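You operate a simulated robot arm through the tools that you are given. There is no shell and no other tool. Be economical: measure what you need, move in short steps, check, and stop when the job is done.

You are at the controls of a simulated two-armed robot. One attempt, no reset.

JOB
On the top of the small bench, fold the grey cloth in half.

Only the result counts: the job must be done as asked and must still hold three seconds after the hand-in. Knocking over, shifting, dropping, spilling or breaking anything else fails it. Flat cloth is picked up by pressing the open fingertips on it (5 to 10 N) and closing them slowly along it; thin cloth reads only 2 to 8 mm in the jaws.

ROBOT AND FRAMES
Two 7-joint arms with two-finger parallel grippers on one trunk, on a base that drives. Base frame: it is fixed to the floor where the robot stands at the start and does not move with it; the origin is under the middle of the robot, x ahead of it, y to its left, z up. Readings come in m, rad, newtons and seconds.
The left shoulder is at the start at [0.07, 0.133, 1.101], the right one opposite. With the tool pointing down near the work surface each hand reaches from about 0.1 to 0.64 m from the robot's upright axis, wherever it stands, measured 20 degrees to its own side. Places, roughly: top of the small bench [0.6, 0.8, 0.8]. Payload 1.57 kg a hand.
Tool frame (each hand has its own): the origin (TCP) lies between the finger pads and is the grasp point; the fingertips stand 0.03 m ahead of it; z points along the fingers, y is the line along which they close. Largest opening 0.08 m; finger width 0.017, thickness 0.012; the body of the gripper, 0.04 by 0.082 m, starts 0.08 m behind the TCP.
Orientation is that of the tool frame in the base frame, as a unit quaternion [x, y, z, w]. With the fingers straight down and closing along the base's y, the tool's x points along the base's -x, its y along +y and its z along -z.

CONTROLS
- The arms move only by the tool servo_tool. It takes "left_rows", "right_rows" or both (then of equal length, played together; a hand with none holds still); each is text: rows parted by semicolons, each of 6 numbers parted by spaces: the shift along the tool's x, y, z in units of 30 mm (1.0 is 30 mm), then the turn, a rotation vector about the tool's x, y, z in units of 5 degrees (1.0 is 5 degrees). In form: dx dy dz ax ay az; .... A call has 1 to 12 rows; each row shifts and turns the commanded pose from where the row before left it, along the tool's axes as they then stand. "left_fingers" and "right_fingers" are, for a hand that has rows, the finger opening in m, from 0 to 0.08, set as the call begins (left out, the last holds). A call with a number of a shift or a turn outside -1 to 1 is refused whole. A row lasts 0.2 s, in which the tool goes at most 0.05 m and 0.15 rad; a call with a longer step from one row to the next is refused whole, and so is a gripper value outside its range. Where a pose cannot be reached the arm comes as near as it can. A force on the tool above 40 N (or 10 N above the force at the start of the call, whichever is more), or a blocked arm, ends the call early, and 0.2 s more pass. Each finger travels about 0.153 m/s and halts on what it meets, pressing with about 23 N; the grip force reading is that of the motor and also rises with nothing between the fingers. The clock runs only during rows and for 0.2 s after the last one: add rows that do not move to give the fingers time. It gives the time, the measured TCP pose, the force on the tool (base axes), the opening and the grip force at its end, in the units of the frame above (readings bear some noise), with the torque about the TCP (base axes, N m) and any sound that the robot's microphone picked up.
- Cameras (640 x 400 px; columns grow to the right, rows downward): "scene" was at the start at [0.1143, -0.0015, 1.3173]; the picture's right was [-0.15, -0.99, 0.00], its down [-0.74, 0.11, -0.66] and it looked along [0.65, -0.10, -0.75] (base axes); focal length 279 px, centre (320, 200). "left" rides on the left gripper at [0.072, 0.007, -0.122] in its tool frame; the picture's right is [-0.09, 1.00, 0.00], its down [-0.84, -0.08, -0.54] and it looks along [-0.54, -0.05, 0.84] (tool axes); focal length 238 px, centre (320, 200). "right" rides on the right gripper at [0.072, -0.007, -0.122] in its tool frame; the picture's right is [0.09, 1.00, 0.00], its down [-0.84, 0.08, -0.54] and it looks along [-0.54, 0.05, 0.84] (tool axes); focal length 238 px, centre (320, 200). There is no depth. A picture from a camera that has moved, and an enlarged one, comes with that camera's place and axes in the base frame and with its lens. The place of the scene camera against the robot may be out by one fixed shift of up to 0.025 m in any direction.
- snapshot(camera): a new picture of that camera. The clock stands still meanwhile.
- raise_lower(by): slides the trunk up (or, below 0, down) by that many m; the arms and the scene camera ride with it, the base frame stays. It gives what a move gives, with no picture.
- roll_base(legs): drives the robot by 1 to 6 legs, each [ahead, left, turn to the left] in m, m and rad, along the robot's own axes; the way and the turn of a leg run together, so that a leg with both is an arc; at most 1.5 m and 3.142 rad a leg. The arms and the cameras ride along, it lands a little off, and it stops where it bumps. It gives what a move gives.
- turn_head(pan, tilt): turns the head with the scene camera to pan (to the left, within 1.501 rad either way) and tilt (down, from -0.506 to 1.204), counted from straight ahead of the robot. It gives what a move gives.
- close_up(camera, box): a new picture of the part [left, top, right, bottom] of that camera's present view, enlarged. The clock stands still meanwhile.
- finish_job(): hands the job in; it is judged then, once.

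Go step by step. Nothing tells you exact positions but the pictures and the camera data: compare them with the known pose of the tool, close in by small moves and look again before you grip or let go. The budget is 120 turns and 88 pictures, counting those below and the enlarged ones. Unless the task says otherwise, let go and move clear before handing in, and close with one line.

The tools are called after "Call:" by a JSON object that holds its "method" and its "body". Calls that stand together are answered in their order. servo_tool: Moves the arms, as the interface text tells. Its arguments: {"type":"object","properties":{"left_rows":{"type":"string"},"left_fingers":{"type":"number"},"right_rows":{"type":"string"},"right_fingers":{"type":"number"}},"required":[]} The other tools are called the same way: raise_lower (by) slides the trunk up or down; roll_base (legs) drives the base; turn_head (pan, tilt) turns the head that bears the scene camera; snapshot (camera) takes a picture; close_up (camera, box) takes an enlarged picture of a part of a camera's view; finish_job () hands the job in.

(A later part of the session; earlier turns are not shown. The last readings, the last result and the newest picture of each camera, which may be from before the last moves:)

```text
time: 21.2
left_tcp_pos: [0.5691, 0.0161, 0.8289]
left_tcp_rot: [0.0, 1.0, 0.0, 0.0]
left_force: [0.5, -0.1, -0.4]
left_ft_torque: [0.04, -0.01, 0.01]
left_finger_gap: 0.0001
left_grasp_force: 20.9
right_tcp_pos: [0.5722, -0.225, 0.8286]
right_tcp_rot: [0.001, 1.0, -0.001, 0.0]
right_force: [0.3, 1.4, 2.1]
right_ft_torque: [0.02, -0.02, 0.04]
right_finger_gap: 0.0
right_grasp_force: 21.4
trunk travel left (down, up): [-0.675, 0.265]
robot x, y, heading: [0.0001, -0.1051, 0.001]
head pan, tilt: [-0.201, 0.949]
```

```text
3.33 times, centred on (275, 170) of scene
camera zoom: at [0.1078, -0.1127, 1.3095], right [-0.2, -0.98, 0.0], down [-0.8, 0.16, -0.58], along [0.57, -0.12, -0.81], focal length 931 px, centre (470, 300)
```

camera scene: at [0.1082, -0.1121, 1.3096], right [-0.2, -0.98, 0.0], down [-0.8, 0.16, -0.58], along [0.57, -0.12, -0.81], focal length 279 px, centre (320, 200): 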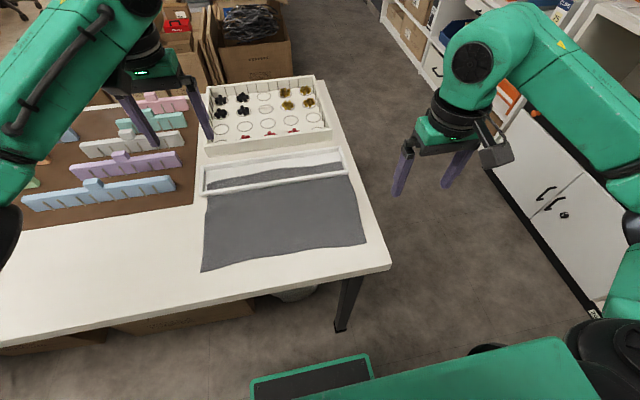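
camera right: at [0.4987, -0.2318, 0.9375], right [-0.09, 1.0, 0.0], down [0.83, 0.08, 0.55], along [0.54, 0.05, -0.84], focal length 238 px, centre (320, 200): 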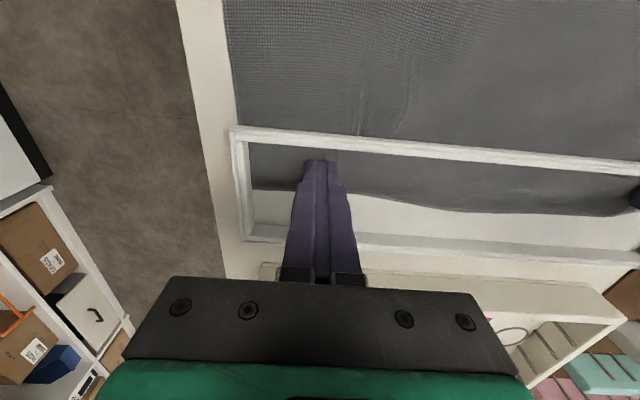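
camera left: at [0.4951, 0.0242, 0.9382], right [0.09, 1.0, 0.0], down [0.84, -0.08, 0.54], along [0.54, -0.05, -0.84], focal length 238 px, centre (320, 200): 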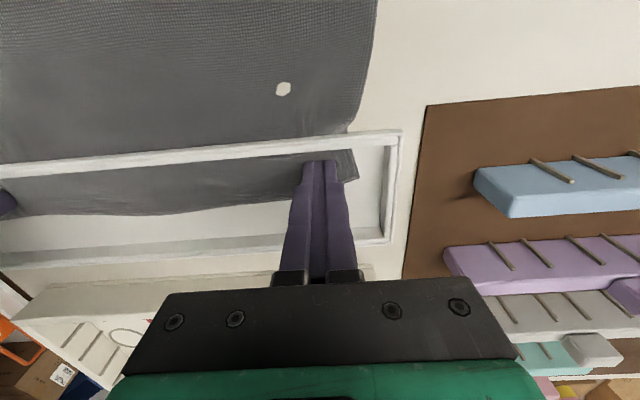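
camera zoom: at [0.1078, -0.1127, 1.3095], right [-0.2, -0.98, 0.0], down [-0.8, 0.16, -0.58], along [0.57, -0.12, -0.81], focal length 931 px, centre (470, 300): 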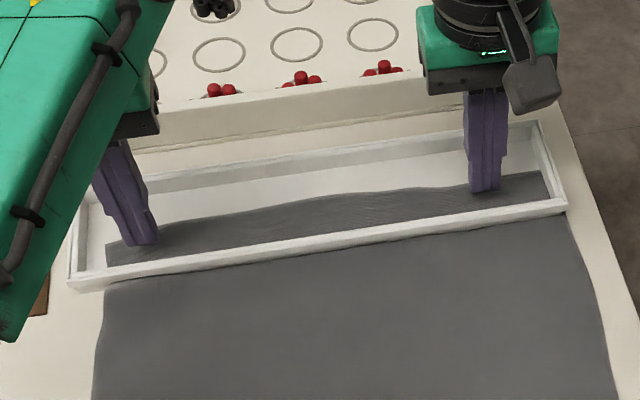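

Neither held, but the cloth slid freely through the tray's rail, so the tray doesn't trap it. I'll retry with a smaller opening (0.03) and a slower close.

Call:
{"method": "servo_tool", "body": {"left_rows": "0 -0.33 -0.1 0 0 0;0 0 0.1 0 0 0;0 0 0.2 0 0 0;0 0 0.2 0 0 0;0 0 0.1 0 0 0;0 0 0 0 0 0", "right_rows": "0 0 -0.1 0 0 0;0 0 0.1 0 0 0;0 0 0.2 0 0 0;0 0 0.2 0 0 0;0 0 0.06 0 0 0;0 0 0 0 0 0", "left_fingers": 0.03, "right_fingers": 0.03}}

```text
time: 22.6
left_tcp_pos: [0.5693, 0.0059, 0.8171]
left_tcp_rot: [-0.001, 1.0, -0.001, 0.002]
left_force: [1.6, -0.6, 9.8]
left_ft_torque: [0.01, -0.04, -0.03]
left_finger_gap: 0.0299
left_grasp_force: 0.1
right_tcp_pos: [0.5703, -0.2253, 0.8171]
right_tcp_rot: [0.0, 1.0, -0.001, 0.001]
right_force: [2.2, -0.5, 6.2]
right_ft_torque: [-0.01, -0.07, 0.0]
right_finger_gap: 0.0298
right_grasp_force: 0.0
trunk travel left (down, up): [-0.675, 0.265]
robot x, y, heading: [-0.0007, -0.1094, -0.004]
head pan, tilt: [-0.201, 0.949]
```

Call:
{"method": "servo_tool", "body": {"left_rows": "0 0 0 0 0 0", "right_rows": "0 0 0.01 0 0 0", "left_fingers": 0.026, "right_fingers": 0.026}}

Call:
{"method": "servo_tool", "body": {"left_rows": "0 0 0 0 0 0", "right_rows": "0 0 0 0 0 0", "left_fingers": 0.022, "right_fingers": 0.022}}

Call:
{"method": "servo_tool", "body": {"left_rows": "0 0 0 0 0 0", "right_rows": "0 0 0 0 0 0", "left_fingers": 0.018, "right_fingers": 0.018}}

Call:
{"method": "servo_tool", "body": {"left_rows": "0 0 0 0 0 0", "right_rows": "0 0 0 0 0 0", "left_fingers": 0.014, "right_fingers": 0.014}}

Call:
{"method": "close_up", "body": {"camera": "left", "box": [240, 110, 400, 210]}}

Call:
{"method": "close_up", "body": {"camera": "right", "box": [240, 110, 400, 210]}}

```text
time: 23.0
left_tcp_pos: [0.5694, 0.0072, 0.817]
left_tcp_rot: [-0.001, 1.0, 0.0, 0.001]
left_force: [2.3, -0.6, 11.3]
left_ft_torque: [0.0, -0.12, 0.03]
left_finger_gap: 0.024
left_grasp_force: 0.1
right_tcp_pos: [0.5714, -0.226, 0.8159]
right_tcp_rot: [0.0, 1.0, 0.0, 0.002]
right_force: [0.1, -0.4, 9.5]
right_ft_torque: [-0.01, -0.08, -0.01]
right_finger_gap: 0.0246
right_grasp_force: 0.1
trunk travel left (down, up): [-0.675, 0.265]
robot x, y, heading: [-0.004, -0.1091, 0.001]
head pan, tilt: [-0.201, 0.949]
```

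```text
time: 23.4
left_tcp_pos: [0.5692, 0.0075, 0.816]
left_tcp_rot: [0.0, 1.0, 0.0, 0.002]
left_force: [2.4, -1.1, 12.1]
left_ft_torque: [0.0, -0.09, -0.01]
left_finger_gap: 0.0197
left_grasp_force: 0.0
right_tcp_pos: [0.5701, -0.2256, 0.8167]
right_tcp_rot: [0.0, 1.0, 0.0, 0.002]
right_force: [0.5, -0.7, 9.2]
right_ft_torque: [-0.03, -0.04, 0.02]
right_finger_gap: 0.0204
right_grasp_force: 0.1
trunk travel left (down, up): [-0.675, 0.265]
robot x, y, heading: [0.0003, -0.1087, 0.004]
head pan, tilt: [-0.201, 0.949]
```

```text
time: 23.8
left_tcp_pos: [0.5682, 0.0061, 0.8166]
left_tcp_rot: [-0.001, 1.0, 0.0, 0.002]
left_force: [1.3, 0.5, 12.9]
left_ft_torque: [-0.01, -0.02, -0.02]
left_finger_gap: 0.0163
left_grasp_force: 0.1
right_tcp_pos: [0.5691, -0.225, 0.8169]
right_tcp_rot: [-0.001, 1.0, -0.001, 0.002]
right_force: [0.7, -0.8, 8.3]
right_ft_torque: [0.0, -0.02, -0.03]
right_finger_gap: 0.0165
right_grasp_force: 0.2
trunk travel left (down, up): [-0.675, 0.265]
robot x, y, heading: [0.0027, -0.108, 0.002]
head pan, tilt: [-0.201, 0.949]
```

```text
time: 24.2
left_tcp_pos: [0.5675, 0.0065, 0.8159]
left_tcp_rot: [-0.001, 1.0, 0.0, 0.002]
left_force: [1.6, -0.2, 12.9]
left_ft_torque: [0.0, -0.08, -0.01]
left_finger_gap: 0.0124
left_grasp_force: 0.1
right_tcp_pos: [0.5701, -0.225, 0.8166]
right_tcp_rot: [0.0, 1.0, 0.0, 0.002]
right_force: [0.2, 0.4, 7.9]
right_ft_torque: [0.03, -0.01, 0.01]
right_finger_gap: 0.0122
right_grasp_force: 0.0
trunk travel left (down, up): [-0.675, 0.265]
robot x, y, heading: [0.0005, -0.1066, -0.004]
head pan, tilt: [-0.201, 0.949]
```

```text
4.00 times, centred on (320, 160) of left
camera zoom: at [0.4953, 0.0139, 0.938], right [0.09, 1.0, 0.0], down [0.84, -0.08, 0.54], along [0.54, -0.05, -0.84], focal length 953 px, centre (320, 360)
```

zoom: 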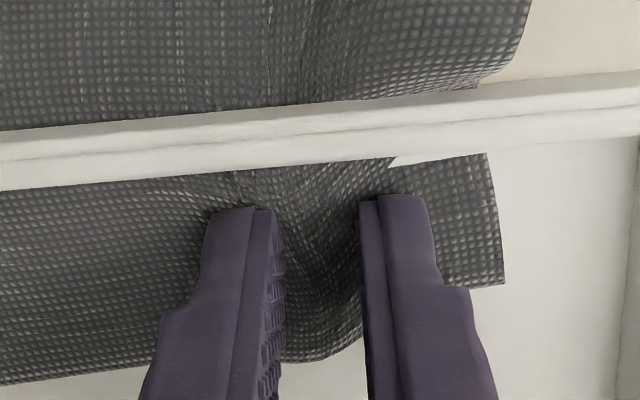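

```text
4.00 times, centred on (320, 160) of right
camera zoom: at [0.4987, -0.2322, 0.9378], right [-0.09, 1.0, 0.0], down [0.83, 0.08, 0.54], along [0.54, 0.05, -0.84], focal length 953 px, centre (320, 360)
```

zoom: 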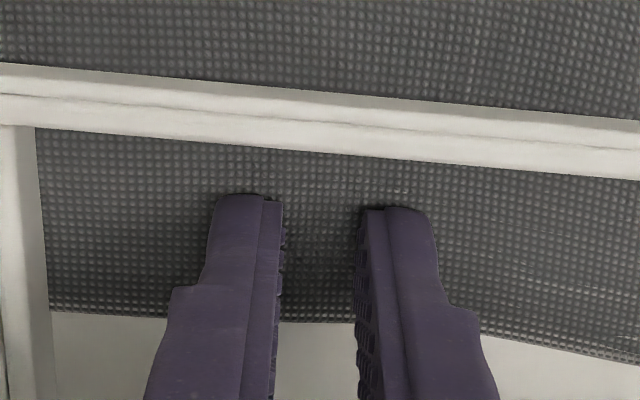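

The left hand has a clear bulge of cloth between its tips, while the right slid. I'll finish the left pinch slowly first.

Call:
{"method": "servo_tool", "body": {"left_rows": "0 0 0 0 0 0", "left_fingers": 0.0105}}

Call:
{"method": "servo_tool", "body": {"left_rows": "0 0 0 0 0 0", "left_fingers": 0.0075}}

Call:
{"method": "close_up", "body": {"camera": "left", "box": [240, 110, 400, 210]}}

```text
time: 24.6
left_tcp_pos: [0.5673, 0.0068, 0.817]
left_tcp_rot: [-0.001, 1.0, 0.0, 0.001]
left_force: [0.3, 0.4, 13.8]
left_ft_torque: [0.04, -0.01, 0.0]
left_finger_gap: 0.0099
left_grasp_force: 0.0
right_tcp_pos: [0.5687, -0.2257, 0.8171]
right_tcp_rot: [0.0, 1.0, 0.0, 0.002]
right_force: [-0.9, 0.7, 8.8]
right_ft_torque: [-0.03, -0.03, -0.01]
right_finger_gap: 0.012
right_grasp_force: 0.2
trunk travel left (down, up): [-0.675, 0.265]
robot x, y, heading: [0.0011, -0.109, 0.002]
head pan, tilt: [-0.201, 0.949]
```

```text
time: 25.0
left_tcp_pos: [0.5679, 0.0072, 0.8169]
left_tcp_rot: [-0.001, 1.0, 0.0, 0.002]
left_force: [1.0, 0.2, 13.7]
left_ft_torque: [0.0, 0.02, 0.0]
left_finger_gap: 0.006
left_grasp_force: 0.1
right_tcp_pos: [0.5705, -0.2251, 0.816]
right_tcp_rot: [0.0, 1.0, 0.0, 0.002]
right_force: [-0.6, 0.4, 8.1]
right_ft_torque: [0.01, -0.01, -0.01]
right_finger_gap: 0.0125
right_grasp_force: 0.1
trunk travel left (down, up): [-0.675, 0.265]
robot x, y, heading: [0.0028, -0.1102, 0.003]
head pan, tilt: [-0.201, 0.949]
```

```text
4.00 times, centred on (320, 160) of left
camera zoom: at [0.4952, 0.014, 0.938], right [0.09, 1.0, 0.0], down [0.84, -0.08, 0.54], along [0.54, -0.05, -0.84], focal length 953 px, centre (320, 360)
```

zoom: 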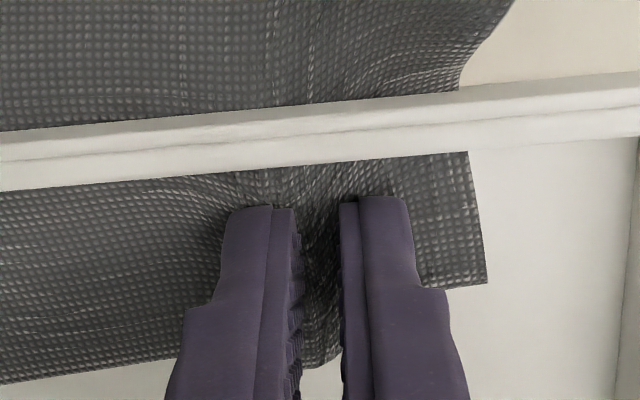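

Call:
{"method": "servo_tool", "body": {"left_rows": "0 0 0 0 0 0", "left_fingers": 0.0045}}

Call:
{"method": "servo_tool", "body": {"left_rows": "0 0 0 0 0 0;0 0 0 0 0 0", "left_fingers": 0.002}}

Call:
{"method": "close_up", "body": {"camera": "left", "box": [240, 110, 400, 210]}}

```text
time: 25.4
left_tcp_pos: [0.5677, 0.0071, 0.8166]
left_tcp_rot: [0.0, 1.0, 0.0, 0.002]
left_force: [-0.6, 0.8, 14.0]
left_ft_torque: [0.02, -0.02, -0.01]
left_finger_gap: 0.0028
left_grasp_force: 0.1
right_tcp_pos: [0.5697, -0.2257, 0.8161]
right_tcp_rot: [0.0, 1.0, 0.0, 0.001]
right_force: [1.1, -1.3, 6.8]
right_ft_torque: [-0.01, -0.04, -0.01]
right_finger_gap: 0.0124
right_grasp_force: 0.0
trunk travel left (down, up): [-0.675, 0.265]
robot x, y, heading: [-0.001, -0.1119, 0.005]
head pan, tilt: [-0.201, 0.949]
```

```text
time: 26.0
left_tcp_pos: [0.568, 0.0069, 0.8166]
left_tcp_rot: [-0.001, 1.0, 0.0, 0.002]
left_force: [-1.0, 1.5, 14.0]
left_ft_torque: [0.09, 0.0, 0.01]
left_finger_gap: 0.0027
left_grasp_force: 0.0
right_tcp_pos: [0.5682, -0.2252, 0.8164]
right_tcp_rot: [0.0, 1.0, -0.001, 0.001]
right_force: [0.9, -0.8, 6.5]
right_ft_torque: [-0.01, -0.03, 0.0]
right_finger_gap: 0.0124
right_grasp_force: 0.0
trunk travel left (down, up): [-0.675, 0.265]
robot x, y, heading: [0.0013, -0.1097, 0.0]
head pan, tilt: [-0.201, 0.949]
```

```text
4.00 times, centred on (320, 160) of left
camera zoom: at [0.4952, 0.0141, 0.938], right [0.09, 1.0, 0.0], down [0.84, -0.08, 0.54], along [0.54, -0.05, -0.84], focal length 953 px, centre (320, 360)
```

zoom: 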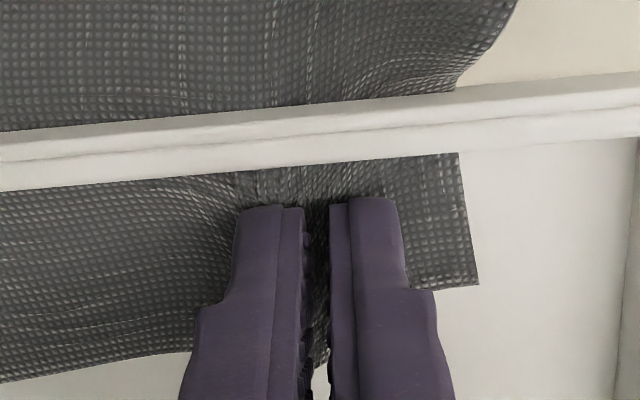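

Cloth is clearly between the left pads now. I'll firm that grip, and reopen the right hand with about 13 N of pressure for another try.

Call:
{"method": "servo_tool", "body": {"left_rows": "0 0 0 0 0 0;0 0 0 0 0 0;0 0 0 0 0 0", "right_rows": "0 0 -0.15 0 0 0;0.1 0 0 0 0 0;0 0 0.19 0 0 0", "left_fingers": 0.0, "right_fingers": 0.03}}

Call:
{"method": "close_up", "body": {"camera": "left", "box": [240, 110, 400, 210]}}

```text
time: 26.8
left_tcp_pos: [0.5681, 0.0054, 0.8162]
left_tcp_rot: [0.0, 1.0, 0.001, 0.001]
left_force: [0.9, 2.2, 13.5]
left_ft_torque: [0.06, -0.06, 0.02]
left_finger_gap: 0.0
left_grasp_force: 21.1
right_tcp_pos: [0.5654, -0.2255, 0.8172]
right_tcp_rot: [0.001, 1.0, 0.0, 0.002]
right_force: [-2.0, -1.3, 9.4]
right_ft_torque: [-0.06, 0.04, 0.01]
right_finger_gap: 0.03
right_grasp_force: 0.0
trunk travel left (down, up): [-0.675, 0.265]
robot x, y, heading: [0.0026, -0.1048, 0.001]
head pan, tilt: [-0.201, 0.949]
```

```text
4.00 times, centred on (320, 160) of left
camera zoom: at [0.495, 0.0142, 0.938], right [0.09, 1.0, 0.0], down [0.83, -0.08, 0.55], along [0.54, -0.05, -0.84], focal length 953 px, centre (320, 360)
```

zoom: 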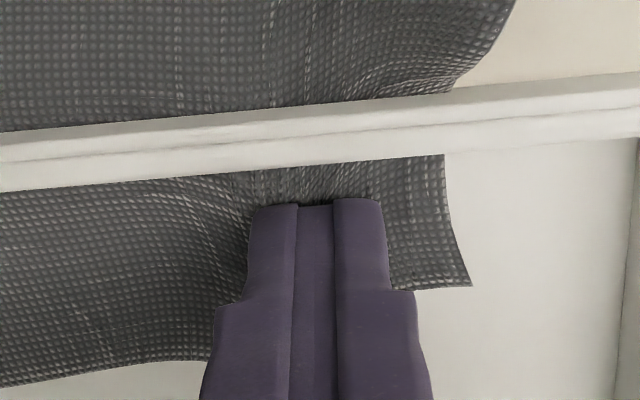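

Call:
{"method": "servo_tool", "body": {"left_rows": "0 0 -0.2 0 0 0;0 0 -0.3 0 0 0;0 0 -0.3 0 0 0"}}

Call:
{"method": "close_up", "body": {"camera": "left", "box": [240, 110, 400, 210]}}

Call:
{"method": "close_up", "body": {"camera": "scene", "box": [180, 110, 370, 230]}}

```text
time: 27.6
left_tcp_pos: [0.5679, 0.0055, 0.8414]
left_tcp_rot: [0.0, 1.0, 0.001, 0.001]
left_force: [-0.3, 0.3, 0.1]
left_ft_torque: [-0.03, 0.01, -0.02]
left_finger_gap: 0.0001
left_grasp_force: 21.5
right_tcp_pos: [0.5677, -0.2248, 0.8172]
right_tcp_rot: [0.0, 1.0, 0.0, 0.003]
right_force: [-1.0, -1.3, 20.7]
right_ft_torque: [-0.11, -0.04, -0.02]
right_finger_gap: 0.0301
right_grasp_force: 0.0
trunk travel left (down, up): [-0.675, 0.265]
robot x, y, heading: [0.002, -0.1116, -0.002]
head pan, tilt: [-0.201, 0.949]
```

```text
4.00 times, centred on (320, 160) of left
camera zoom: at [0.4951, 0.0137, 0.9622], right [0.09, 1.0, 0.0], down [0.84, -0.08, 0.54], along [0.54, -0.05, -0.84], focal length 953 px, centre (320, 360)
```

zoom: 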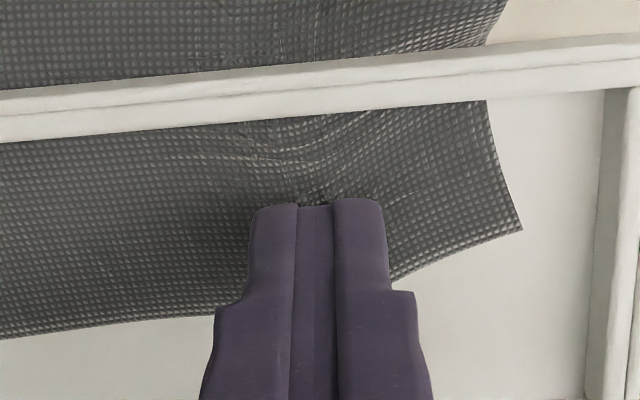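

```text
3.33 times, centred on (275, 170) of scene
camera zoom: at [0.104, -0.1125, 1.3101], right [-0.2, -0.98, 0.0], down [-0.79, 0.16, -0.58], along [0.57, -0.12, -0.81], focal length 931 px, centre (470, 300)
```

zoom: 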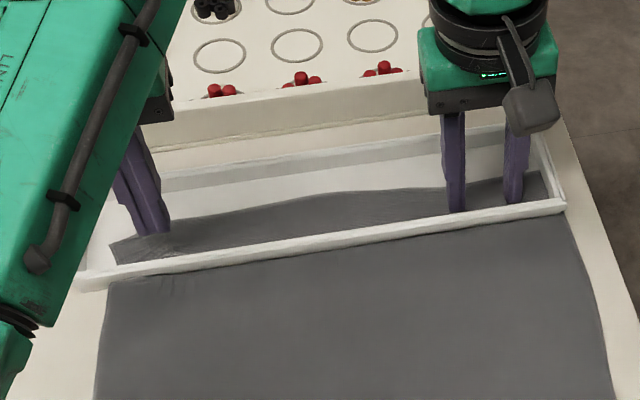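

It may actually be holding, since wrinkles converge at the tips. I'll raise it further to tell.

Call:
{"method": "servo_tool", "body": {"left_rows": "0 0 -0.4 0 0 0;0 0 -0.4 0 0 0;0 0 -0.4 0 0 0"}}

Call:
{"method": "close_up", "body": {"camera": "left", "box": [200, 90, 440, 240]}}

Call:
{"method": "close_up", "body": {"camera": "scene", "box": [180, 110, 370, 230]}}

```text
time: 28.4
left_tcp_pos: [0.5668, 0.0073, 0.8769]
left_tcp_rot: [-0.001, 1.0, 0.0, 0.0]
left_force: [-0.6, -0.3, -0.6]
left_ft_torque: [0.0, -0.02, -0.02]
left_finger_gap: 0.0
left_grasp_force: 21.6
right_tcp_pos: [0.5659, -0.2259, 0.8155]
right_tcp_rot: [0.0, 1.0, 0.0, 0.003]
right_force: [2.5, -2.7, 25.4]
right_ft_torque: [-0.11, -0.11, -0.05]
right_finger_gap: 0.0299
right_grasp_force: 0.0
trunk travel left (down, up): [-0.675, 0.265]
robot x, y, heading: [0.0031, -0.1068, 0.001]
head pan, tilt: [-0.201, 0.949]
```

```text
2.67 times, centred on (320, 165) of left
camera zoom: at [0.4947, 0.0145, 0.9979], right [0.09, 1.0, 0.0], down [0.84, -0.08, 0.54], along [0.54, -0.05, -0.84], focal length 636 px, centre (320, 293)
```

zoom: 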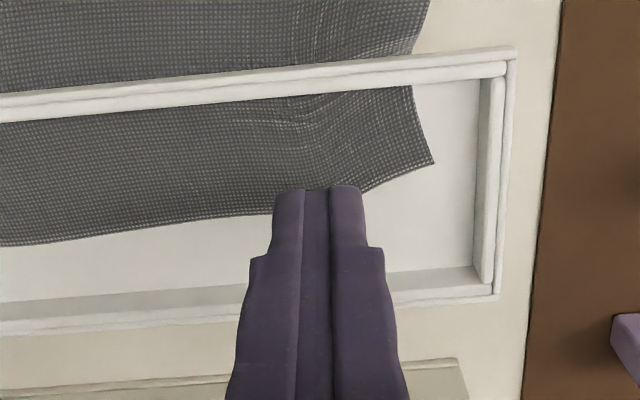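

```text
3.33 times, centred on (275, 170) of scene
camera zoom: at [0.1039, -0.1125, 1.3101], right [-0.2, -0.98, 0.0], down [-0.79, 0.16, -0.58], along [0.57, -0.12, -0.81], focal length 931 px, centre (470, 300)
```

zoom: 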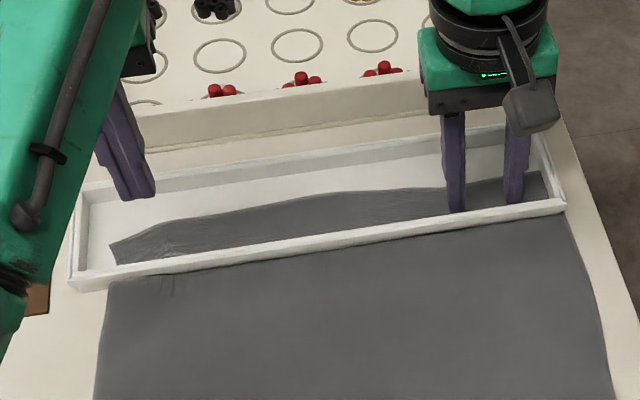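

The left hand lost it during the final fast squeeze. I'll retry the left alone with a wider start (0.04) and a moderate press, and free the right hand by lifting it slightly.

Call:
{"method": "servo_tool", "body": {"left_rows": "0 0.1 0.5 0 0 0;0 0 0.5 0 0 0;0 0 0.5 0 0 0;0 0 0.3 0 0 0;0 0 0.1 0 0 0;0 0 0.06 0 0 0;0 0 0 0 0 0", "right_rows": "0 0 -0.2 0 0 0;0 0 -0.2 0 0 0;0 0 0 0 0 0;0 0 0 0 0 0;0 0 0 0 0 0;0 0 0 0 0 0;0 0 0 0 0 0", "left_fingers": 0.04}}

```text
time: 30.0
left_tcp_pos: [0.5699, 0.0072, 0.8174]
left_tcp_rot: [0.0, 1.0, 0.0, 0.001]
left_force: [1.1, 0.3, 5.5]
left_ft_torque: [-0.02, -0.05, 0.01]
left_finger_gap: 0.0399
left_grasp_force: 0.1
right_tcp_pos: [0.5686, -0.2256, 0.8255]
right_tcp_rot: [0.0, 1.0, 0.0, 0.0]
right_force: [-0.1, -0.5, -0.2]
right_ft_torque: [-0.03, 0.02, -0.01]
right_finger_gap: 0.0301
right_grasp_force: 0.1
trunk travel left (down, up): [-0.675, 0.265]
robot x, y, heading: [0.0018, -0.1069, 0.001]
head pan, tilt: [-0.201, 0.949]
```

Call:
{"method": "servo_tool", "body": {"left_rows": "0 0 0.015 0 0 0", "left_fingers": 0.035}}

Call:
{"method": "servo_tool", "body": {"left_rows": "0 0 0 0 0 0", "left_fingers": 0.03}}

Call:
{"method": "servo_tool", "body": {"left_rows": "0 0 0 0 0 0", "left_fingers": 0.025}}

Call:
{"method": "servo_tool", "body": {"left_rows": "0 0 0 0 0 0", "left_fingers": 0.02}}

Call:
{"method": "servo_tool", "body": {"left_rows": "0 0 0 0 0 0", "left_fingers": 0.015}}

Call:
{"method": "close_up", "body": {"camera": "left", "box": [240, 110, 400, 210]}}

```text
time: 30.4
left_tcp_pos: [0.5694, 0.0095, 0.8169]
left_tcp_rot: [0.0, 1.0, 0.0, 0.0]
left_force: [1.0, -0.7, 8.6]
left_ft_torque: [-0.01, 0.0, 0.0]
left_finger_gap: 0.0339
left_grasp_force: 0.1
right_tcp_pos: [0.5687, -0.2258, 0.8262]
right_tcp_rot: [0.0, 1.0, -0.001, 0.001]
right_force: [0.5, -0.2, -0.2]
right_ft_torque: [0.03, 0.0, -0.01]
right_finger_gap: 0.0301
right_grasp_force: 0.0
trunk travel left (down, up): [-0.675, 0.265]
robot x, y, heading: [-0.0016, -0.1065, 0.002]
head pan, tilt: [-0.201, 0.949]
```

```text
time: 30.8
left_tcp_pos: [0.5693, 0.0095, 0.8167]
left_tcp_rot: [0.0, 1.0, 0.0, 0.001]
left_force: [-0.1, -0.1, 9.9]
left_ft_torque: [-0.01, -0.02, 0.02]
left_finger_gap: 0.0286
left_grasp_force: 0.1
right_tcp_pos: [0.5691, -0.2262, 0.8259]
right_tcp_rot: [0.0, 1.0, 0.0, 0.001]
right_force: [-0.2, -0.5, -1.5]
right_ft_torque: [-0.06, -0.03, -0.01]
right_finger_gap: 0.0302
right_grasp_force: 0.1
trunk travel left (down, up): [-0.675, 0.265]
robot x, y, heading: [0.0009, -0.1066, 0.002]
head pan, tilt: [-0.201, 0.949]
```

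```text
time: 31.2
left_tcp_pos: [0.5705, 0.008, 0.816]
left_tcp_rot: [0.0, 1.0, 0.0, 0.0]
left_force: [-0.5, -0.5, 9.6]
left_ft_torque: [-0.04, -0.04, 0.0]
left_finger_gap: 0.024
left_grasp_force: 0.0
right_tcp_pos: [0.5685, -0.2254, 0.8265]
right_tcp_rot: [0.0, 1.0, 0.0, 0.001]
right_force: [-1.0, 0.0, -0.4]
right_ft_torque: [0.0, -0.02, -0.03]
right_finger_gap: 0.0301
right_grasp_force: 0.0
trunk travel left (down, up): [-0.675, 0.265]
robot x, y, heading: [0.0011, -0.1089, 0.0]
head pan, tilt: [-0.201, 0.949]
```

```text
time: 31.6
left_tcp_pos: [0.5684, 0.008, 0.8166]
left_tcp_rot: [0.0, 1.0, 0.001, 0.001]
left_force: [-1.1, -1.7, 9.5]
left_ft_torque: [-0.11, 0.03, 0.0]
left_finger_gap: 0.02
left_grasp_force: 0.1
right_tcp_pos: [0.5674, -0.2258, 0.827]
right_tcp_rot: [0.0, 1.0, 0.0, 0.001]
right_force: [-0.5, 0.9, -0.6]
right_ft_torque: [0.0, 0.01, 0.01]
right_finger_gap: 0.0299
right_grasp_force: 0.1
trunk travel left (down, up): [-0.675, 0.265]
robot x, y, heading: [0.0014, -0.1102, -0.0]
head pan, tilt: [-0.201, 0.949]
```

```text
time: 32.0
left_tcp_pos: [0.5684, 0.0098, 0.8163]
left_tcp_rot: [0.0, 1.0, 0.001, 0.001]
left_force: [-1.2, -2.1, 9.3]
left_ft_torque: [-0.1, 0.0, -0.02]
left_finger_gap: 0.016
left_grasp_force: 0.5
right_tcp_pos: [0.568, -0.2262, 0.8269]
right_tcp_rot: [0.0, 1.0, 0.0, 0.001]
right_force: [-0.3, 0.6, -0.7]
right_ft_torque: [0.01, 0.02, 0.02]
right_finger_gap: 0.03
right_grasp_force: 0.0
trunk travel left (down, up): [-0.675, 0.265]
robot x, y, heading: [0.0003, -0.1072, -0.003]
head pan, tilt: [-0.201, 0.949]
```

```text
4.00 times, centred on (320, 160) of left
camera zoom: at [0.4966, 0.0162, 0.9382], right [0.09, 1.0, 0.0], down [0.84, -0.08, 0.54], along [0.54, -0.05, -0.84], focal length 953 px, centre (320, 360)
```

zoom: 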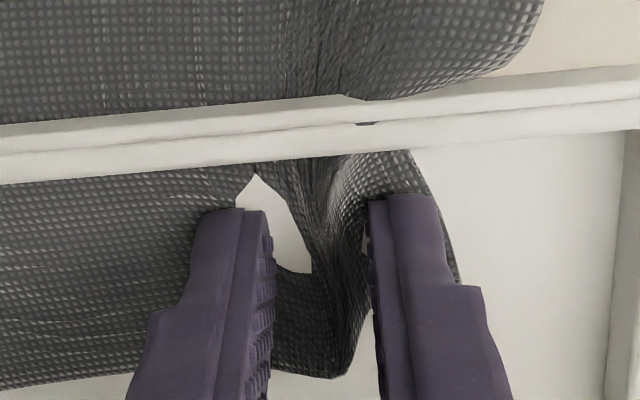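

A big standing fold is now between the left fingers. I'll keep closing slowly.

Call:
{"method": "servo_tool", "body": {"left_rows": "0 0 0 0 0 0", "left_fingers": 0.011}}

Call:
{"method": "servo_tool", "body": {"left_rows": "0 0 0 0 0 0", "left_fingers": 0.008}}

Call:
{"method": "servo_tool", "body": {"left_rows": "0 0 0 0 0 0", "left_fingers": 0.005}}

Call:
{"method": "close_up", "body": {"camera": "left", "box": [240, 110, 400, 210]}}

```text
time: 32.4
left_tcp_pos: [0.5682, 0.0081, 0.8171]
left_tcp_rot: [0.0, 1.0, 0.0, 0.001]
left_force: [-0.3, -1.5, 10.2]
left_ft_torque: [-0.09, -0.04, -0.02]
left_finger_gap: 0.012
left_grasp_force: 0.6
right_tcp_pos: [0.5687, -0.2266, 0.8262]
right_tcp_rot: [0.0, 1.0, 0.0, 0.001]
right_force: [0.2, -0.2, 0.5]
right_ft_torque: [-0.01, -0.01, 0.0]
right_finger_gap: 0.03
right_grasp_force: 0.0
trunk travel left (down, up): [-0.675, 0.265]
robot x, y, heading: [-0.0035, -0.1142, 0.002]
head pan, tilt: [-0.201, 0.949]
```

```text
time: 32.8
left_tcp_pos: [0.5692, 0.008, 0.8168]
left_tcp_rot: [0.0, 1.0, -0.001, 0.001]
left_force: [-1.0, -2.1, 9.7]
left_ft_torque: [-0.06, -0.05, -0.01]
left_finger_gap: 0.0081
left_grasp_force: 0.0
right_tcp_pos: [0.5681, -0.2253, 0.8264]
right_tcp_rot: [0.0, 1.0, 0.0, 0.001]
right_force: [0.2, 0.3, -0.2]
right_ft_torque: [0.01, -0.01, 0.02]
right_finger_gap: 0.0299
right_grasp_force: 0.1
trunk travel left (down, up): [-0.675, 0.265]
robot x, y, heading: [0.0018, -0.1046, -0.001]
head pan, tilt: [-0.201, 0.949]
```

```text
time: 33.2
left_tcp_pos: [0.5686, 0.0098, 0.8166]
left_tcp_rot: [-0.001, 1.0, 0.0, 0.001]
left_force: [-1.6, -0.6, 9.8]
left_ft_torque: [-0.08, 0.0, -0.03]
left_finger_gap: 0.0058
left_grasp_force: 0.9
right_tcp_pos: [0.5688, -0.2258, 0.8254]
right_tcp_rot: [0.0, 1.0, 0.0, 0.001]
right_force: [-0.1, 1.0, -0.4]
right_ft_torque: [0.01, 0.02, -0.03]
right_finger_gap: 0.0298
right_grasp_force: 0.0
trunk travel left (down, up): [-0.675, 0.265]
robot x, y, heading: [-0.0005, -0.1104, -0.001]
head pan, tilt: [-0.201, 0.949]
```

```text
4.00 times, centred on (320, 160) of left
camera zoom: at [0.4967, 0.0162, 0.9382], right [0.09, 1.0, 0.0], down [0.84, -0.08, 0.54], along [0.54, -0.05, -0.84], focal length 953 px, centre (320, 360)
```

zoom: 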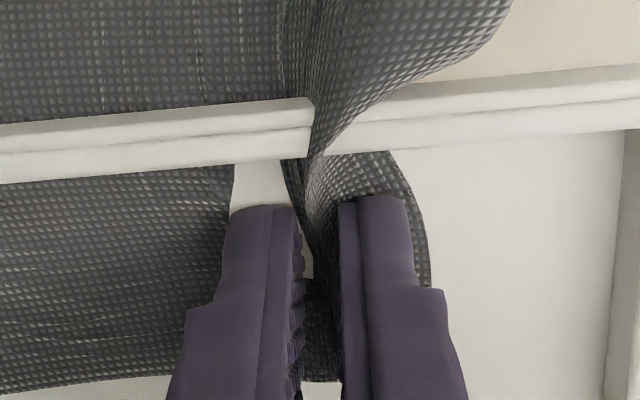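

The fold is captured, and it even rises above the rail unhindered. I'll close fully.

Call:
{"method": "servo_tool", "body": {"left_rows": "0 0 0 0 0 0", "left_fingers": 0.003}}

Call:
{"method": "servo_tool", "body": {"left_rows": "0 0 0 0 0 0;0 0 0 0 0 0", "left_fingers": 0.0}}

Call:
{"method": "servo_tool", "body": {"left_rows": "0 0 -0.15 0 0 0;0 0 -0.2 0 0 0;0 0 -0.3 0 0 0"}}

Call:
{"method": "close_up", "body": {"camera": "left", "box": [200, 90, 440, 240]}}

Call:
{"method": "close_up", "body": {"camera": "scene", "box": [180, 110, 370, 230]}}

```text
time: 33.6
left_tcp_pos: [0.5684, 0.0094, 0.8163]
left_tcp_rot: [0.0, 1.0, 0.0, 0.001]
left_force: [-0.2, 0.8, 10.0]
left_ft_torque: [0.0, 0.02, -0.04]
left_finger_gap: 0.0042
left_grasp_force: 0.9
right_tcp_pos: [0.5688, -0.2267, 0.8271]
right_tcp_rot: [0.0, 1.0, 0.001, 0.002]
right_force: [-0.1, -0.2, 0.5]
right_ft_torque: [-0.01, 0.0, 0.01]
right_finger_gap: 0.03
right_grasp_force: 0.0
trunk travel left (down, up): [-0.675, 0.265]
robot x, y, heading: [0.0006, -0.1102, 0.005]
head pan, tilt: [-0.201, 0.949]
```

```text
time: 34.2
left_tcp_pos: [0.5691, 0.0091, 0.8167]
left_tcp_rot: [-0.001, 1.0, 0.0, 0.001]
left_force: [-1.0, -0.6, 9.0]
left_ft_torque: [0.02, 0.04, -0.04]
left_finger_gap: 0.0025
left_grasp_force: 23.3
right_tcp_pos: [0.5677, -0.2258, 0.826]
right_tcp_rot: [0.0, 1.0, 0.0, 0.001]
right_force: [-0.3, -0.5, 1.0]
right_ft_torque: [0.01, 0.01, 0.02]
right_finger_gap: 0.0299
right_grasp_force: 0.1
trunk travel left (down, up): [-0.675, 0.265]
robot x, y, heading: [0.0005, -0.1075, -0.003]
head pan, tilt: [-0.201, 0.949]
```

```text
time: 35.0
left_tcp_pos: [0.57, 0.01, 0.8323]
left_tcp_rot: [-0.001, 1.0, 0.0, -0.003]
left_force: [-10.1, -0.6, -13.8]
left_ft_torque: [-0.02, 0.31, -0.02]
left_finger_gap: 0.0027
left_grasp_force: 23.0
right_tcp_pos: [0.5696, -0.2242, 0.8254]
right_tcp_rot: [0.0, 1.0, 0.0, 0.0]
right_force: [-0.1, 0.5, 0.5]
right_ft_torque: [0.03, -0.01, -0.01]
right_finger_gap: 0.03
right_grasp_force: 0.1
trunk travel left (down, up): [-0.675, 0.265]
robot x, y, heading: [-0.0021, -0.1098, -0.0]
head pan, tilt: [-0.201, 0.949]
```

```text
2.67 times, centred on (320, 165) of left
camera zoom: at [0.4981, 0.017, 0.9552], right [0.09, 1.0, 0.0], down [0.84, -0.08, 0.54], along [0.53, -0.05, -0.84], focal length 636 px, centre (320, 293)
```

zoom: 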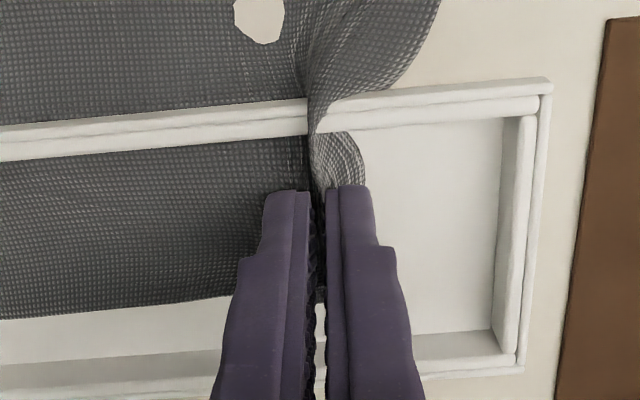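

```text
3.33 times, centred on (275, 170) of scene
camera zoom: at [0.1085, -0.1124, 1.3093], right [-0.2, -0.98, 0.0], down [-0.8, 0.16, -0.58], along [0.57, -0.12, -0.81], focal length 931 px, centre (470, 300)
```

zoom: 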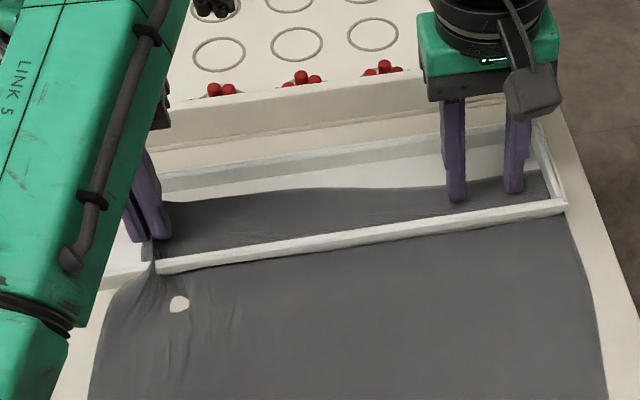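

The cloth is held now, but the force on the left hand is high (about 10 N toward me and 14 N down), so something resists. I'll lower back to relax it before anything shifts, and look.

Call:
{"method": "servo_tool", "body": {"left_rows": "0.1 0 0.15 0 0 0;0 0 0.15 0 0 0;0 0 0 0 0 0"}}

Call:
{"method": "close_up", "body": {"camera": "left", "box": [180, 40, 440, 220]}}

Call:
{"method": "close_up", "body": {"camera": "scene", "box": [180, 130, 300, 230]}}

```text
time: 35.8
left_tcp_pos: [0.5684, 0.0094, 0.8259]
left_tcp_rot: [0.0, 1.0, -0.001, 0.0]
left_force: [0.0, 0.0, -1.1]
left_ft_torque: [-0.03, -0.01, 0.01]
left_finger_gap: 0.0026
left_grasp_force: 23.0
right_tcp_pos: [0.5699, -0.2251, 0.8252]
right_tcp_rot: [0.0, 1.0, 0.0, 0.0]
right_force: [-0.2, 0.2, -0.2]
right_ft_torque: [0.02, 0.02, -0.01]
right_finger_gap: 0.0298
right_grasp_force: 0.1
trunk travel left (down, up): [-0.675, 0.265]
robot x, y, heading: [-0.0035, -0.1094, -0.003]
head pan, tilt: [-0.201, 0.949]
```

```text
2.22 times, centred on (310, 130) of left
camera zoom: at [0.4956, 0.0169, 0.9482], right [0.09, 1.0, 0.0], down [0.84, -0.08, 0.54], along [0.54, -0.05, -0.84], focal length 530 px, centre (342, 356)
```

zoom: 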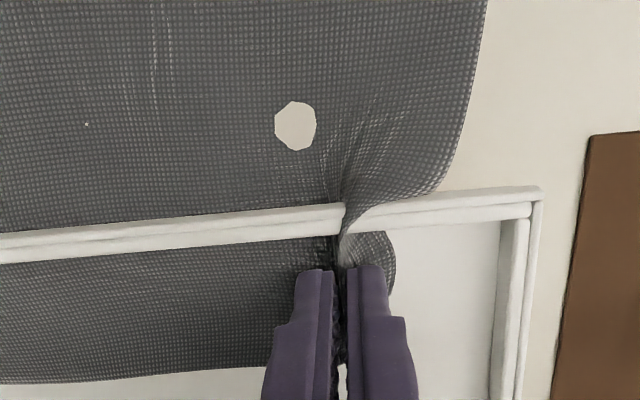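

```text
4.00 times, centred on (240, 180) of scene
camera zoom: at [0.1084, -0.1127, 1.3096], right [-0.2, -0.98, 0.0], down [-0.8, 0.16, -0.58], along [0.57, -0.12, -0.81], focal length 1117 px, centre (640, 280)
```

zoom: 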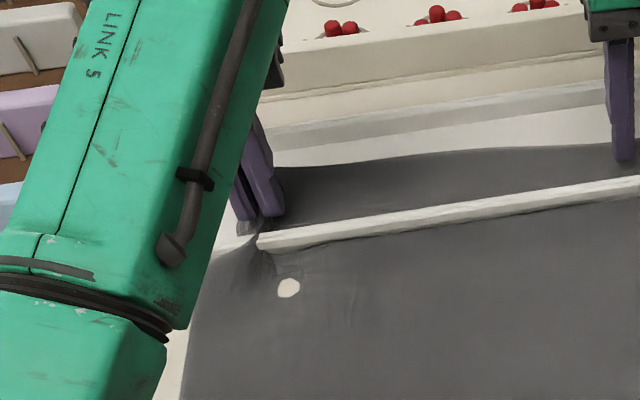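

The pull pointed toward the base of the near wall, so cloth nodes snag there when pulled from inside the tray. I'll move the held cloth up and back in small steps, so it rises directly above the rail instead of pulling against it, and watch the force.

Call:
{"method": "servo_tool", "body": {"left_rows": "0.12 0 -0.1 0 0 0;0.12 0 -0.1 0 0 0;0.06 0 -0.1 0 0 0"}}

```text
time: 36.6
left_tcp_pos: [0.563, 0.0109, 0.8319]
left_tcp_rot: [-0.001, 1.0, 0.0, -0.003]
left_force: [12.1, 1.2, -7.8]
left_ft_torque: [0.05, -0.37, 0.01]
left_finger_gap: 0.0026
left_grasp_force: 22.9
right_tcp_pos: [0.5739, -0.2247, 0.8231]
right_tcp_rot: [-0.001, 1.0, -0.001, -0.003]
right_force: [0.3, -0.3, 0.2]
right_ft_torque: [0.0, 0.03, -0.02]
right_finger_gap: 0.03
right_grasp_force: 0.0
trunk travel left (down, up): [-0.675, 0.265]
robot x, y, heading: [-0.0006, -0.1118, 0.002]
head pan, tilt: [-0.201, 0.949]
```

The force now points the other way, so the cloth is snagged right under the tips, probably pushed through the thin tray floor. I'll go back to neutral, release, and check that the tray hasn't moved.

Call:
{"method": "servo_tool", "body": {"left_rows": "-0.15 0 0.15 0 0 0;-0.1 0 0.15 0 0 0;0 0 0 0 0 0"}}

Call:
{"method": "servo_tool", "body": {"left_rows": "0 0 0 0 0 0;0 0 0 0 0 0;0 0 -0.3 0 0 0;0 0 -0.5 0 0 0;0 0 -0.7 0 0 0;0 0 -0.7 0 0 0", "right_rows": "0 0 0 0 0 0;0 0 0 0 0 0;0 0 -0.3 0 0 0;0 0 -0.5 0 0 0;0 0 -0.7 0 0 0;0 0 -0.7 0 0 0", "left_fingers": 0.02}}

Call:
{"method": "snapshot", "body": {"camera": "scene"}}

Call:
{"method": "close_up", "body": {"camera": "scene", "box": [180, 110, 370, 230]}}

Call:
{"method": "close_up", "body": {"camera": "left", "box": [180, 40, 440, 220]}}

```text
time: 37.4
left_tcp_pos: [0.5647, 0.0101, 0.8269]
left_tcp_rot: [0.0, 1.0, -0.001, 0.0]
left_force: [-0.3, 0.3, 3.5]
left_ft_torque: [0.04, 0.04, -0.01]
left_finger_gap: 0.0025
left_grasp_force: 23.0
right_tcp_pos: [0.5677, -0.2265, 0.826]
right_tcp_rot: [0.0, 1.0, 0.0, 0.0]
right_force: [-0.2, -0.2, -0.2]
right_ft_torque: [0.01, -0.01, 0.01]
right_finger_gap: 0.0302
right_grasp_force: 0.1
trunk travel left (down, up): [-0.675, 0.265]
robot x, y, heading: [0.0023, -0.1072, -0.001]
head pan, tilt: [-0.201, 0.949]
```

```text
time: 38.8
left_tcp_pos: [0.5654, 0.009, 0.8925]
left_tcp_rot: [-0.001, 1.0, 0.001, 0.0]
left_force: [0.3, 0.5, 0.6]
left_ft_torque: [0.0, -0.02, 0.0]
left_finger_gap: 0.0196
left_grasp_force: 0.0
right_tcp_pos: [0.5685, -0.2268, 0.8914]
right_tcp_rot: [-0.001, 1.0, 0.001, 0.001]
right_force: [-0.3, -0.2, 0.7]
right_ft_torque: [0.04, -0.02, 0.02]
right_finger_gap: 0.0301
right_grasp_force: 0.1
trunk travel left (down, up): [-0.675, 0.265]
robot x, y, heading: [0.0003, -0.111, 0.004]
head pan, tilt: [-0.201, 0.949]
```

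```text
36 pictures are left
camera scene: at [0.1075, -0.114, 1.3096], right [-0.2, -0.98, 0.0], down [-0.8, 0.16, -0.58], along [0.57, -0.12, -0.81], focal length 279 px, centre (320, 200)
```

scene: 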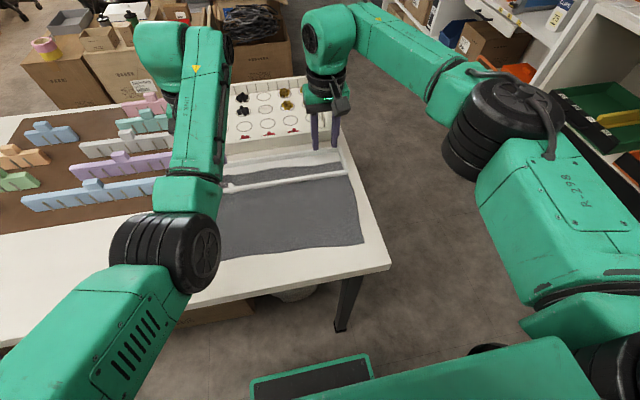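

```text
3.33 times, centred on (275, 170) of scene
camera zoom: at [0.1075, -0.114, 1.3096], right [-0.2, -0.98, 0.0], down [-0.8, 0.16, -0.58], along [0.57, -0.12, -0.81], focal length 931 px, centre (470, 300)
```

zoom: 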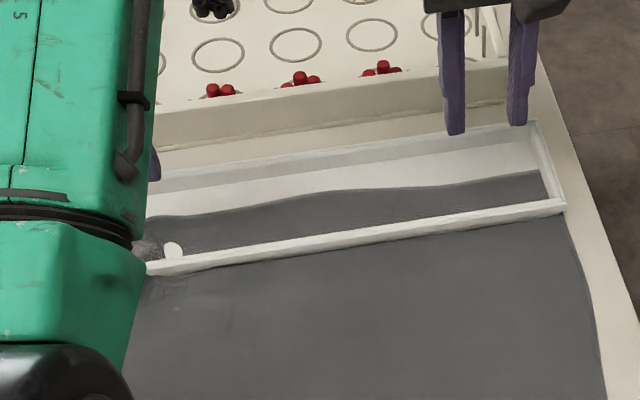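

```text
2.22 times, centred on (310, 130) of left
camera zoom: at [0.4937, 0.0159, 1.0141], right [0.09, 1.0, 0.0], down [0.84, -0.08, 0.54], along [0.54, -0.05, -0.84], focal length 530 px, centre (342, 356)
```

zoom: 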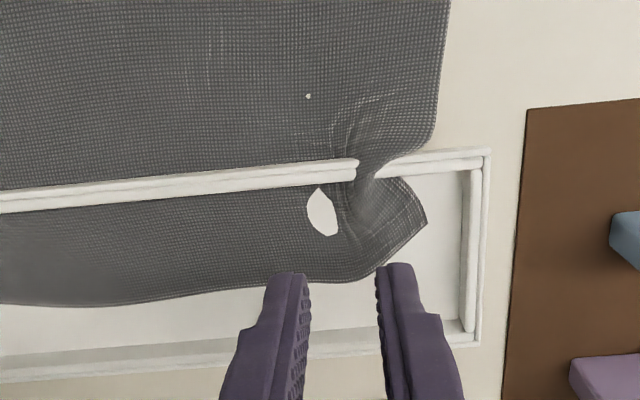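

The tray is exactly where it was. Working inside it snags the cloth, so I'll fold the other way: take the near edge, which lies free on the bench, and carry it over onto the far edge. I'm moving both hands back over the near corners.

Call:
{"method": "servo_tool", "body": {"left_rows": "0 0 -1 0 0 0;0.8 0 -0.5 0 0 0;0.8 0 0 0 0 0;0.8 0 0 0 0 0;0.8 0 0 0 0 0;0.8 0 0 0 0 0;0.8 0 0 0 0 0;0.8 0 0 0 0 0;0.7 0 0 0 0 0;0 0 0 0 0 0", "right_rows": "0 0 -1 0 0 0;0.8 0 -0.5 0 0 0;0.8 0 0 0 0 0;0.8 0 0 0 0 0;0.8 0 0 0 0 0;0.8 0 0 0 0 0;0.8 0 0 0 0 0;0.8 0 0 0 0 0;0.7 -0.2 0 0 0 0;0 0 0 0 0 0", "left_fingers": 0.04, "right_fingers": 0.04}}

Call:
{"method": "snapshot", "body": {"camera": "left"}}

Call:
{"method": "snapshot", "body": {"camera": "right"}}

Call:
{"method": "snapshot", "body": {"camera": "scene"}}

```text
time: 41.0
left_tcp_pos: [0.5411, 0.0268, 0.8688]
left_tcp_rot: [-0.003, 1.0, 0.002, 0.001]
left_force: [0.6, -0.4, -0.9]
left_ft_torque: [-0.02, -0.02, -0.04]
left_finger_gap: 0.04
left_grasp_force: 0.2
left hand out of reach, approached as far as the arm can: row 2, 3, 4, 5, 6, 7, 8, 9
right_tcp_pos: [0.3797, -0.2316, 0.9354]
right_tcp_rot: [0.0, 1.0, 0.001, 0.0]
right_force: [-0.8, 0.0, -0.5]
right_ft_torque: [0.02, -0.01, 0.01]
right_finger_gap: 0.0402
right_grasp_force: 0.1
trunk travel left (down, up): [-0.675, 0.265]
robot x, y, heading: [0.002, -0.1085, -0.003]
head pan, tilt: [-0.201, 0.949]
```

```text
33 pictures are left
camera left: at [0.4684, 0.0335, 0.9906], right [0.09, 1.0, 0.0], down [0.84, -0.07, 0.54], along [0.54, -0.04, -0.84], focal length 238 px, centre (320, 200)
```

left: 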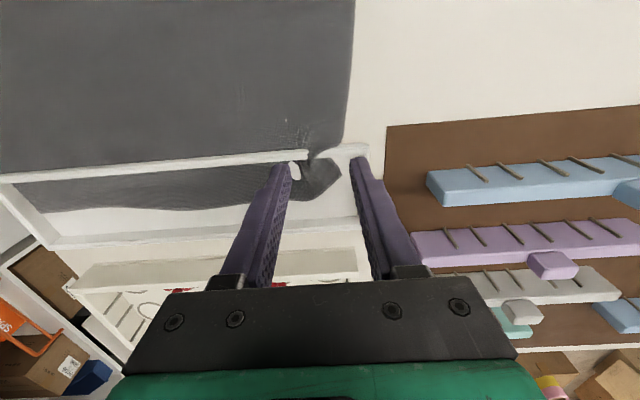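

```text
32 pictures are left
camera right: at [0.3101, -0.2376, 1.058], right [-0.09, 1.0, 0.0], down [0.84, 0.08, 0.54], along [0.54, 0.05, -0.84], focal length 238 px, centre (320, 200)
```

right: 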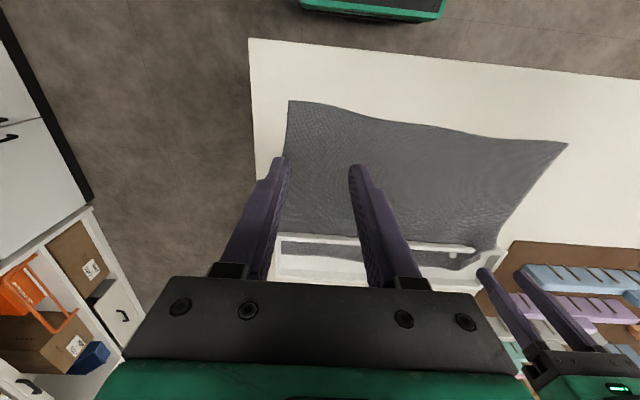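

```text
31 pictures are left
camera scene: at [0.1086, -0.1127, 1.3095], right [-0.2, -0.98, 0.0], down [-0.8, 0.16, -0.58], along [0.57, -0.12, -0.81], focal length 279 px, centre (320, 200)
```

scene: 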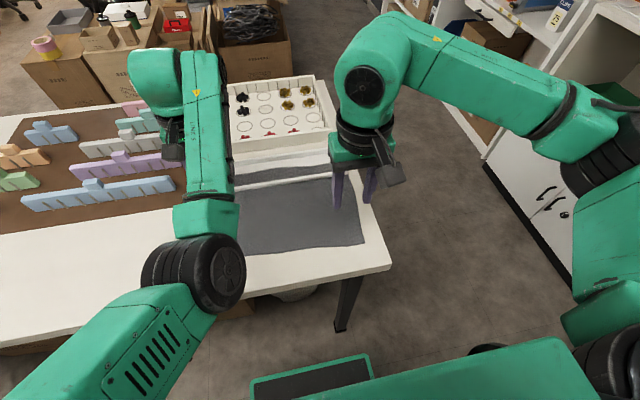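

The left arm is stuck in an awkward elbow posture. I'll raise it back up and outward toward its starting pose to recover it.

Call:
{"method": "servo_tool", "body": {"left_rows": "0 0.5 -0.8 0 0 0;0 0.5 -0.8 0 0 0;0 0.5 -0.8 0 0 0;0 0.5 -0.8 0 0 0;0 0 0 0 0 0"}}

```text
time: 42.2
left_tcp_pos: [0.5597, 0.0876, 0.9567]
left_tcp_rot: [0.0, 1.0, 0.0, -0.001]
left_force: [-0.4, 1.0, 0.4]
left_ft_torque: [0.01, 0.01, 0.01]
left_finger_gap: 0.0398
left_grasp_force: 0.0
left hand out of reach, approached as far as the arm can: row 1, 2, 3
right_tcp_pos: [0.3808, -0.2327, 0.9366]
right_tcp_rot: [0.0, 1.0, 0.001, 0.0]
right_force: [0.0, -0.3, 0.5]
right_ft_torque: [0.03, 0.03, 0.01]
right_finger_gap: 0.0399
right_grasp_force: 0.2
trunk travel left (down, up): [-0.675, 0.265]
robot x, y, heading: [-0.0046, -0.1092, 0.0]
head pan, tilt: [-0.201, 0.949]
```

Call:
{"method": "servo_tool", "body": {"left_rows": "0.5 0.4 -0.3 0 0 0;0.5 0.4 -0.3 0 0 0;0.6 0.3 -0.3 0 0 0;0.6 0 0 0 0 0;0.6 0 0 0 0 0;0.6 0 0 0 0 0;0 0 0 0 0 0"}}

Call:
{"method": "snapshot", "body": {"camera": "scene"}}

```text
time: 43.8
left_tcp_pos: [0.5253, 0.1613, 0.9779]
left_tcp_rot: [0.0, 1.0, 0.0, 0.0]
left_force: [-0.5, 0.3, -0.7]
left_ft_torque: [-0.01, 0.0, 0.02]
left_finger_gap: 0.0399
left_grasp_force: 0.0
left hand out of reach, approached as far as the arm can: row 1, 2, 3, 4, 5, 6
right_tcp_pos: [0.3812, -0.231, 0.9367]
right_tcp_rot: [0.0, 1.0, -0.001, 0.0]
right_force: [-0.4, 0.0, -0.2]
right_ft_torque: [-0.04, -0.05, -0.02]
right_finger_gap: 0.0398
right_grasp_force: 0.0
trunk travel left (down, up): [-0.675, 0.265]
robot x, y, heading: [-0.0015, -0.1083, 0.002]
head pan, tilt: [-0.201, 0.949]
```

```text
30 pictures are left
camera scene: at [0.1083, -0.113, 1.3096], right [-0.2, -0.98, 0.0], down [-0.8, 0.16, -0.58], along [0.57, -0.12, -0.81], focal length 279 px, centre (320, 200)
```

scene: 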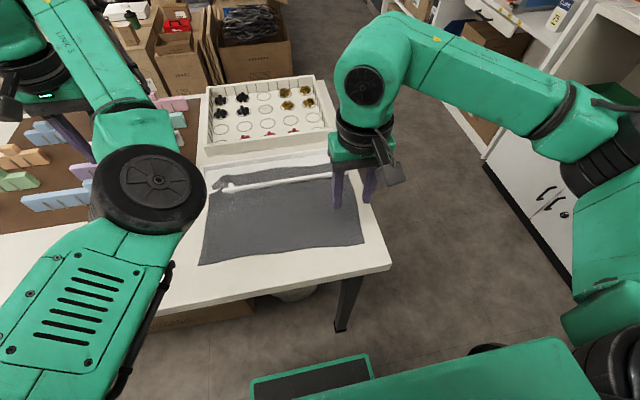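

The left elbow has drifted inward. I'll lift the left hand high and out to the left to get the elbow back to a good posture.

Call:
{"method": "servo_tool", "body": {"left_rows": "0 0.5 -1 0 0 0;0 0.5 -1 0 0 0;0 0.5 -1 0 0 0;0 0.5 -1 0 0 0;0 0.5 -1 0 0 0;0.3 0.5 -0.8 0 0 0;0.5 0.3 -0.5 0 0 0;0.7 0 0 0 0 0;0.8 0 0 0 0 0;0.8 0 0 0 0 0;0 0 0 0 0 0"}}

Call:
{"method": "snapshot", "body": {"camera": "scene"}}

```text
time: 46.2
left_tcp_pos: [0.4325, 0.2638, 1.1581]
left_tcp_rot: [-0.001, 1.0, -0.001, 0.001]
left_force: [0.4, -0.4, 0.5]
left_ft_torque: [-0.02, 0.01, 0.0]
left_finger_gap: 0.04
left_grasp_force: 0.0
left hand out of reach, approached as far as the arm can: row 6
right_tcp_pos: [0.3815, -0.2318, 0.9371]
right_tcp_rot: [0.0, 1.0, 0.001, 0.0]
right_force: [-0.2, 0.3, -0.6]
right_ft_torque: [0.02, 0.01, 0.03]
right_finger_gap: 0.0399
right_grasp_force: 0.1
trunk travel left (down, up): [-0.675, 0.265]
robot x, y, heading: [0.0022, -0.1109, 0.001]
head pan, tilt: [-0.201, 0.949]
```

```text
29 pictures are left
camera scene: at [0.1083, -0.1126, 1.3096], right [-0.2, -0.98, 0.0], down [-0.8, 0.16, -0.58], along [0.57, -0.12, -0.81], focal length 279 px, centre (320, 200)
```

scene: 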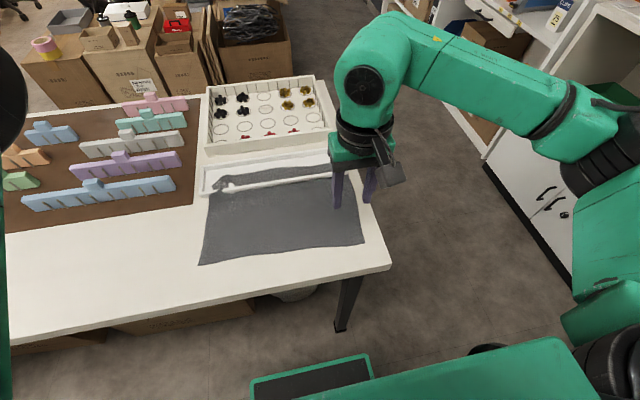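

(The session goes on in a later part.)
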